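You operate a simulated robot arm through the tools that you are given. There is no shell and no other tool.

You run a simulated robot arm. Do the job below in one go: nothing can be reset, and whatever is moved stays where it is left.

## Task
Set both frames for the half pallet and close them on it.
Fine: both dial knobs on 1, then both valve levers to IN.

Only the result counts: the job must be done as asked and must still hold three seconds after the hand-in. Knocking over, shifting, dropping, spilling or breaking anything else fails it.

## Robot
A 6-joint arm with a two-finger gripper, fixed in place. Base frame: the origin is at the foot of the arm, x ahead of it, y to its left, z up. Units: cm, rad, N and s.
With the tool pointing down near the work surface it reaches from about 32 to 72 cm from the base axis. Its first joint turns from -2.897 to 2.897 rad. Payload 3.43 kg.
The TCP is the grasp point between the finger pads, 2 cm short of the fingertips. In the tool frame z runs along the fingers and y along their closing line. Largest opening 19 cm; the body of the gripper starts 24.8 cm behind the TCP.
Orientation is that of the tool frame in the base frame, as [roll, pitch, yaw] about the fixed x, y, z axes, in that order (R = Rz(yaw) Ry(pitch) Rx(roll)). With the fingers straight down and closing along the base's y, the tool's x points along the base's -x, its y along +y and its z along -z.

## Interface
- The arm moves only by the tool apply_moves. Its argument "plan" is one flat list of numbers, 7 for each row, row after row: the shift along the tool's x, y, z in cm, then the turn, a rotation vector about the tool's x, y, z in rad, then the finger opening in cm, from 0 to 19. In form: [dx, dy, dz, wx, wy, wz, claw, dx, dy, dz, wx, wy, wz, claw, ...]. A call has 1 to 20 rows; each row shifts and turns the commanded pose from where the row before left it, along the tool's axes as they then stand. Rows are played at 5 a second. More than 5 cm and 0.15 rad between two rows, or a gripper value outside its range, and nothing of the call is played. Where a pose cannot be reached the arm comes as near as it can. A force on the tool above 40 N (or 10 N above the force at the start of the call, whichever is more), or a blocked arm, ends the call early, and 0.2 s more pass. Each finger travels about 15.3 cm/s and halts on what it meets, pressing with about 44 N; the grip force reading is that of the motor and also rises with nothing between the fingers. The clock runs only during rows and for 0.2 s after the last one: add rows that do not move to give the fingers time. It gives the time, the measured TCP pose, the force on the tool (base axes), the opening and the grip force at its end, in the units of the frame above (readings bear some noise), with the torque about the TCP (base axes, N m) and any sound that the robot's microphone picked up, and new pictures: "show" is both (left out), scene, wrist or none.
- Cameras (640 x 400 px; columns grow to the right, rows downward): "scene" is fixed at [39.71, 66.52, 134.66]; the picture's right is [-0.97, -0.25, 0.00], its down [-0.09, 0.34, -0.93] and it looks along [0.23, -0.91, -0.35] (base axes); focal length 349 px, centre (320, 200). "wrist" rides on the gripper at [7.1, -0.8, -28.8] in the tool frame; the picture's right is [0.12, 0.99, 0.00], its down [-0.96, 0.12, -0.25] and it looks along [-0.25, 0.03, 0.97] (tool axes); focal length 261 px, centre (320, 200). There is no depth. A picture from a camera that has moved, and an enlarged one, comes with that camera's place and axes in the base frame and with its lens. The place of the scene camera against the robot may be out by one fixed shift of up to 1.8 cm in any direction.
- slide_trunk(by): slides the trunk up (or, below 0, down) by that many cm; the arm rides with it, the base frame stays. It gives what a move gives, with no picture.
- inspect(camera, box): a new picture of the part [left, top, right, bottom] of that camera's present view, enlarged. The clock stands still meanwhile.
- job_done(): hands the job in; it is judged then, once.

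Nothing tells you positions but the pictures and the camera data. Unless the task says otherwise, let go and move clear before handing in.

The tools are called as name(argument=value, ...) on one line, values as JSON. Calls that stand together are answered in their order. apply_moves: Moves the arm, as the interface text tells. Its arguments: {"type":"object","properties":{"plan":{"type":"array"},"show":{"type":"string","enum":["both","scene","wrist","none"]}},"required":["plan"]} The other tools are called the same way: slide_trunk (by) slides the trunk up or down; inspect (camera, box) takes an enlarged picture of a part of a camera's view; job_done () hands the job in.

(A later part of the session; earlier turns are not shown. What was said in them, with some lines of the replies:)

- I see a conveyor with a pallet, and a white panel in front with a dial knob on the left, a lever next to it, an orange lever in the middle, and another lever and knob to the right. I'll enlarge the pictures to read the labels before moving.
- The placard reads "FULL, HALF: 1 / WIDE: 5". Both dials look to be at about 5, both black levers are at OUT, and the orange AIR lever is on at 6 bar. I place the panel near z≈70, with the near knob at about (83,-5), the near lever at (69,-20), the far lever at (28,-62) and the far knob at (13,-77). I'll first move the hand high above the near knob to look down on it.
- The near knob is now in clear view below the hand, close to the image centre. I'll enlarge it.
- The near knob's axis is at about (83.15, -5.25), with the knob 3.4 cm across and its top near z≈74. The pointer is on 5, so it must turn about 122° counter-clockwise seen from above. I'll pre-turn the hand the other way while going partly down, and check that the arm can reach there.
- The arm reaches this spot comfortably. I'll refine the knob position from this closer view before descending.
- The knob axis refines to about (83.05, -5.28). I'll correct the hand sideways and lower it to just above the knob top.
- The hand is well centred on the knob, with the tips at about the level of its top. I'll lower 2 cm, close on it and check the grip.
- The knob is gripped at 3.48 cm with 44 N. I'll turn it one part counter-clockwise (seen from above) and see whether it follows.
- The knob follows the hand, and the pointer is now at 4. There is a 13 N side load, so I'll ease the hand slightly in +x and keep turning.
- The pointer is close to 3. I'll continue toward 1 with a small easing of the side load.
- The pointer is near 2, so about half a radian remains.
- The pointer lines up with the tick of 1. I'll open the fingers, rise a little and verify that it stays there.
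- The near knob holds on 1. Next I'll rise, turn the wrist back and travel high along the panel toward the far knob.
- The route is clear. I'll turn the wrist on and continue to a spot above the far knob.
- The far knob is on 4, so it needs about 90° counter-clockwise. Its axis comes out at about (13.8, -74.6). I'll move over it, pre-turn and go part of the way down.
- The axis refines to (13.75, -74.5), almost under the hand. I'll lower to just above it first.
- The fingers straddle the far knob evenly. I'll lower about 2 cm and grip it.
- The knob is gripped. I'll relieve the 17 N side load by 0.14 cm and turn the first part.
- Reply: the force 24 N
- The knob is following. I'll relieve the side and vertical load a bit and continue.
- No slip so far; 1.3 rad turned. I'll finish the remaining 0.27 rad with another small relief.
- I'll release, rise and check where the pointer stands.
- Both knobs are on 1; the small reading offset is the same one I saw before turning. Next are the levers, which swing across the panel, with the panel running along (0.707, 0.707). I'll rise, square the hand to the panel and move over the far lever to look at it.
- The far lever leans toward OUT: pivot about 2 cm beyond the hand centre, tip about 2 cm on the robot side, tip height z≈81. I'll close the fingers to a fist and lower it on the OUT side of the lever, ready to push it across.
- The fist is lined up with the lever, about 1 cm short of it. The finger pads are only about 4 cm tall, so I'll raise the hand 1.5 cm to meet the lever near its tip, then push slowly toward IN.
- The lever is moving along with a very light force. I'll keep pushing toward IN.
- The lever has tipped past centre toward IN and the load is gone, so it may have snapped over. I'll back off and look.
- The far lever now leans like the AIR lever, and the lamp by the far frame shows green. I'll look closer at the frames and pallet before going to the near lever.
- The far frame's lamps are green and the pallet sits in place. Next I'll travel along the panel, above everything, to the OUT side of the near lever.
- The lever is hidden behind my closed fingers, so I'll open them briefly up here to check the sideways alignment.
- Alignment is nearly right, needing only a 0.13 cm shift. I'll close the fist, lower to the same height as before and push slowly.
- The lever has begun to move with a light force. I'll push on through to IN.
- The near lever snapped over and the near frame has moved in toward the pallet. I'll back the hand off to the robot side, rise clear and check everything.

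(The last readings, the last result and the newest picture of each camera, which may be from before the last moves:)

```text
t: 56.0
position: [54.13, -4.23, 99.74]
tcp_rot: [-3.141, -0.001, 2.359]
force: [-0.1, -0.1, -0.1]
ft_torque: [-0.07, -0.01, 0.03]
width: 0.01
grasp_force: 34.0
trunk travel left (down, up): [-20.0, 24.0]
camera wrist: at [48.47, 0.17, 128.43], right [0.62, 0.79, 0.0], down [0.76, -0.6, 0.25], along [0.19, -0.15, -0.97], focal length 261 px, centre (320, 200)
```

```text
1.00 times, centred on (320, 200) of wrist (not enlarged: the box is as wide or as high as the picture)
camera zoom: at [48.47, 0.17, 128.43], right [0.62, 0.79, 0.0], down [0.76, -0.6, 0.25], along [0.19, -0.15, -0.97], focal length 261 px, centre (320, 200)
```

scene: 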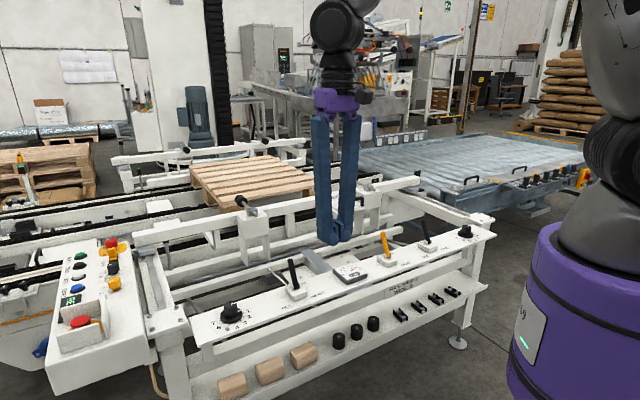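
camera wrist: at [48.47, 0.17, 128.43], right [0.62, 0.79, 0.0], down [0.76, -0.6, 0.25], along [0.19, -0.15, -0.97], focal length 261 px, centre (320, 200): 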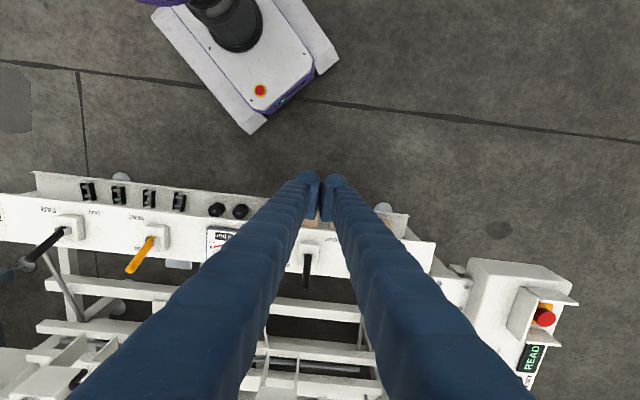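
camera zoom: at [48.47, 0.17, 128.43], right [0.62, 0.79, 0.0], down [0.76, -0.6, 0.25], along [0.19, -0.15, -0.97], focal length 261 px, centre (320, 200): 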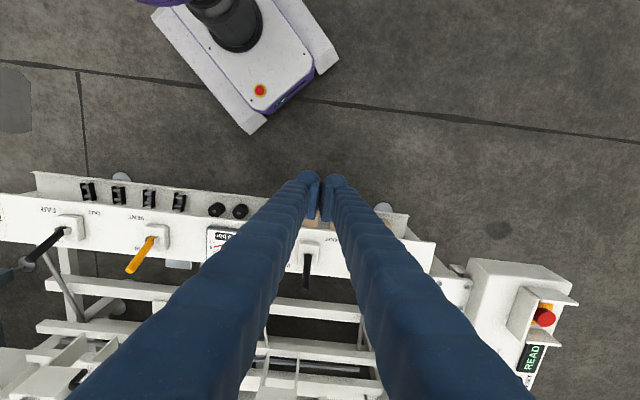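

Both black levers now lean toward IN, both dials show 1, and the near frame has moved up to the pallet. I'll let some time pass, move the hand further aside and inspect the frames again.

apply_moves(plan=[0, 0, -3, 0, 0, 0, 4, 0, 2, -3, 0, 0, 0, 6, 0, 3, -2, 0, 0, 0, 6, 0, 4, 0, 0, 0, 0, 6, 0, 4, 0, 0, 0, 0, 6, 0, 4, 0, 0, 0, 0, 6, 0, 0, 0, 0, 0, 0, 6, 0, 0, 0, 0, 0, 0, 6, 0, 0, 0, 0, 0, 0, 6, 0, 0, 0, 0, 0, 0, 6])

inspect(camera="scene", box=[100, 130, 340, 260])

inspect(camera="scene", box=[250, 230, 346, 310])

inspect(camera="scene", box=[365, 200, 495, 280])

inspect(camera="scene", box=[120, 210, 260, 330])

```text
t: 58.2
position: [66.2, 7.68, 107.71]
tcp_rot: [3.141, 0.001, 2.357]
force: [0.7, -0.2, -0.1]
ft_torque: [-0.01, -0.03, -0.02]
width: 5.98
grasp_force: 0.1
trunk travel left (down, up): [-20.0, 24.0]
camera wrist: at [60.57, 12.15, 136.44], right [0.62, 0.79, 0.0], down [0.76, -0.6, 0.25], along [0.19, -0.15, -0.97], focal length 261 px, centre (320, 200)
```

scene: 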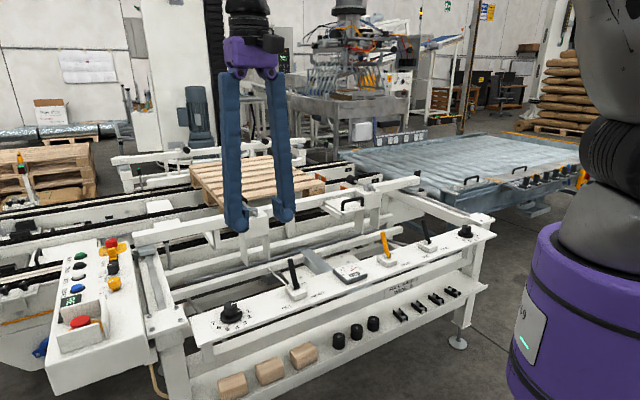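
wrist: 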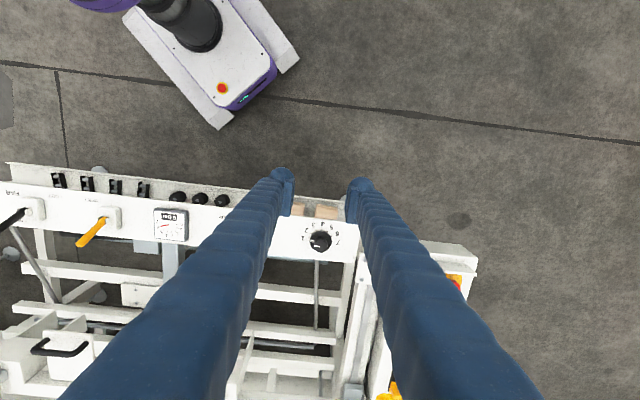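

```text
2.67 times, centred on (220, 195) of scene
camera zoom: at [39.71, 66.52, 134.66], right [-0.97, -0.25, 0.0], down [-0.09, 0.34, -0.93], along [0.23, -0.91, -0.35], focal length 930 px, centre (587, 213)
```

zoom: 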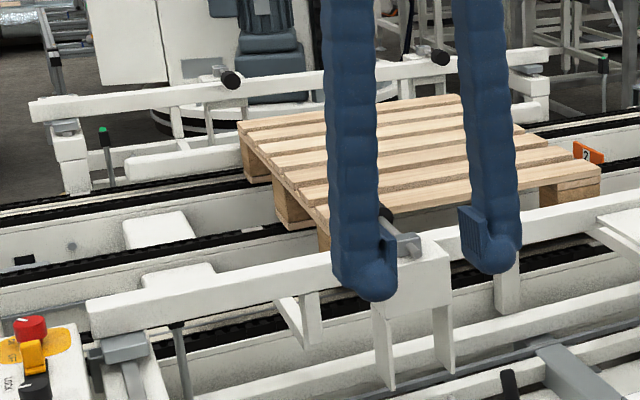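

```text
5.00 times, centred on (298, 270) of scene
camera zoom: at [39.71, 66.52, 134.66], right [-0.97, -0.25, 0.0], down [-0.09, 0.34, -0.93], along [0.23, -0.91, -0.35], focal length 1744 px, centre (430, -150)
```

zoom: 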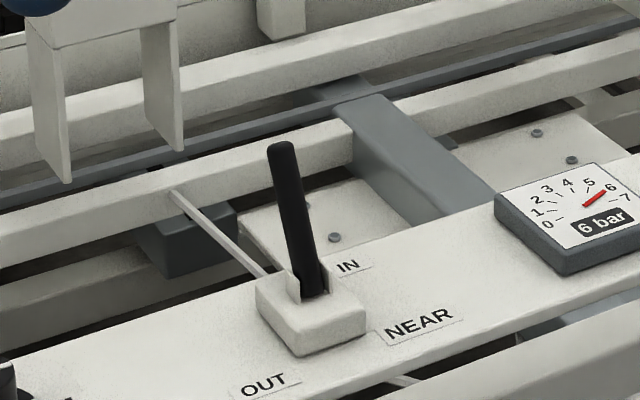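

```text
4.92 times, centred on (430, 240) of scene
camera zoom: at [39.71, 66.52, 134.66], right [-0.97, -0.25, 0.0], down [-0.09, 0.34, -0.93], along [0.23, -0.91, -0.35], focal length 1717 px, centre (-222, 3)
```

zoom: 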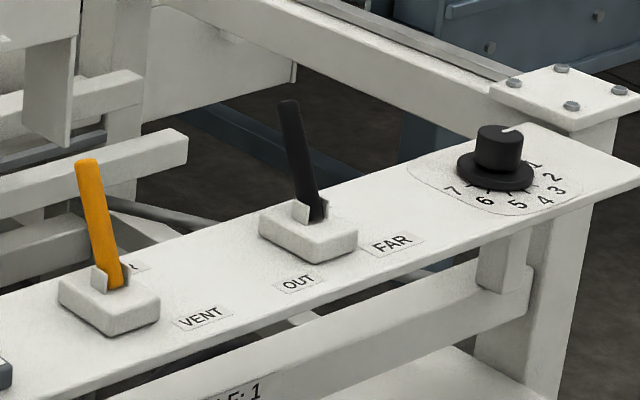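

```text
3.33 times, centred on (190, 270) of scene
camera zoom: at [39.71, 66.52, 134.66], right [-0.97, -0.25, 0.0], down [-0.09, 0.34, -0.93], along [0.23, -0.91, -0.35], focal length 1162 px, centre (753, -33)
```

zoom: 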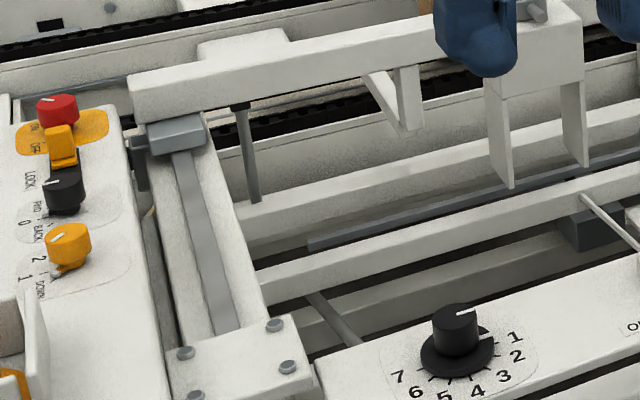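

Both dials read 1 and both levers match the tilt of the AIR lever. I'll shift the hand fully out of the camera's line to confirm that both frames sit on the pallet.

apply_moves(plan=[4, 0, 0, 0, 0, 0, 6, 4, 0, 0, 0, 0, 0, 6, 4, 0, 0, 0, 0, 0, 6, 4, -2, 0, 0, 0, 0, 6, 4, -3, 0, 0, 0, 0, 6, 0, -4, 0, 0, 0, 0, 6, 0, -4, 0, 0, 0, 0, 6, 0, -4, 0, 0, 0, 0, 6, 0, -4, 0, 0, 0, 0, 6, 0, -4, 0, 0, 0, 0, 6, 0, 0, 0, 0, 0, 0, 6], show="scene")

inspect(camera="scene", box=[100, 130, 340, 260])

inspect(camera="scene", box=[220, 140, 420, 265])

```text
t: 60.6
position: [34.02, 3.96, 107.86]
tcp_rot: [3.141, 0.002, 2.358]
force: [0.0, -0.6, -0.2]
ft_torque: [0.08, 0.0, -0.01]
width: 6.0
grasp_force: 0.1
trunk travel left (down, up): [-20.0, 24.0]
```

scene: 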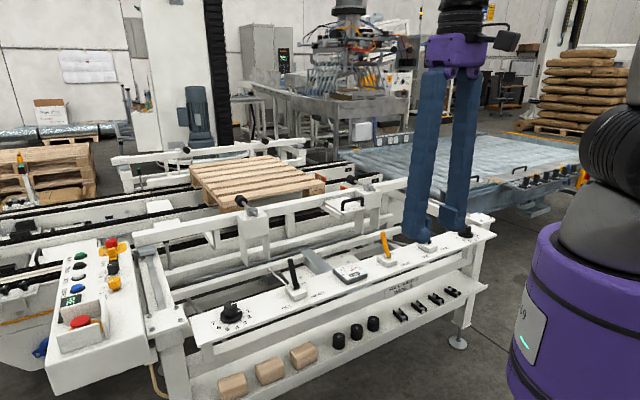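

```text
2.67 times, centred on (220, 195) of scene
camera zoom: at [39.71, 66.52, 134.66], right [-0.97, -0.25, 0.0], down [-0.09, 0.34, -0.93], along [0.23, -0.91, -0.35], focal length 930 px, centre (587, 213)
```

zoom: 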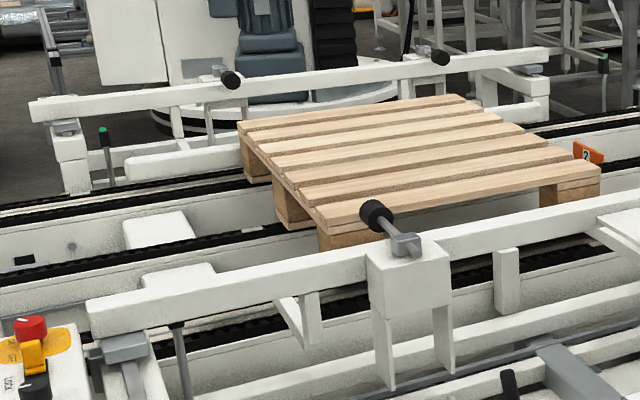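

```text
3.20 times, centred on (320, 202) of scene
camera zoom: at [39.71, 66.52, 134.66], right [-0.97, -0.25, 0.0], down [-0.09, 0.34, -0.93], along [0.23, -0.91, -0.35], focal length 1116 px, centre (320, 192)
```

zoom: 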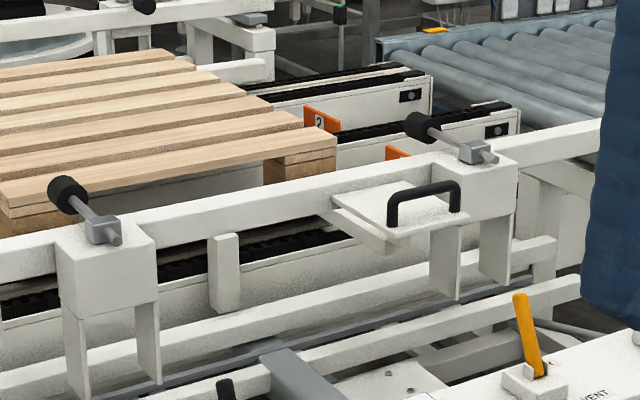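

The far and near frames are both closed in on the pallet, both dials are on 1, both valve levers are at IN, and the air is still at 6 bar. The hand is clear, so I'm handing the job in.

job_done()

```text
The job is handed in.
```

Both frames are set for the half pallet and closed in on it, and the job is handed in.

- **Dials:** I turned the near knob from 5 to 1 and the far knob from 4 to 1. Both pointers line up with the 1 mark, and the placard gives 1 for a half pallet.
- **Valve levers:** I did these after the knobs, far lever first, then near. Both snapped over and now lean toward IN, matching the AIR lever, which I left on at 6 bar.
- **Frames:** The far frame's lamps are green. I saw the near frame move in toward the pallet, but its lamp was hidden from view, so I judged it closed from the pictures.
- **Pallet:** One of the two near pads sits past the end of the pallet, so only the other one is on it.

The pallet looks where it was, I saw nothing else disturbed, and the hand was clear of the panel before I handed in.
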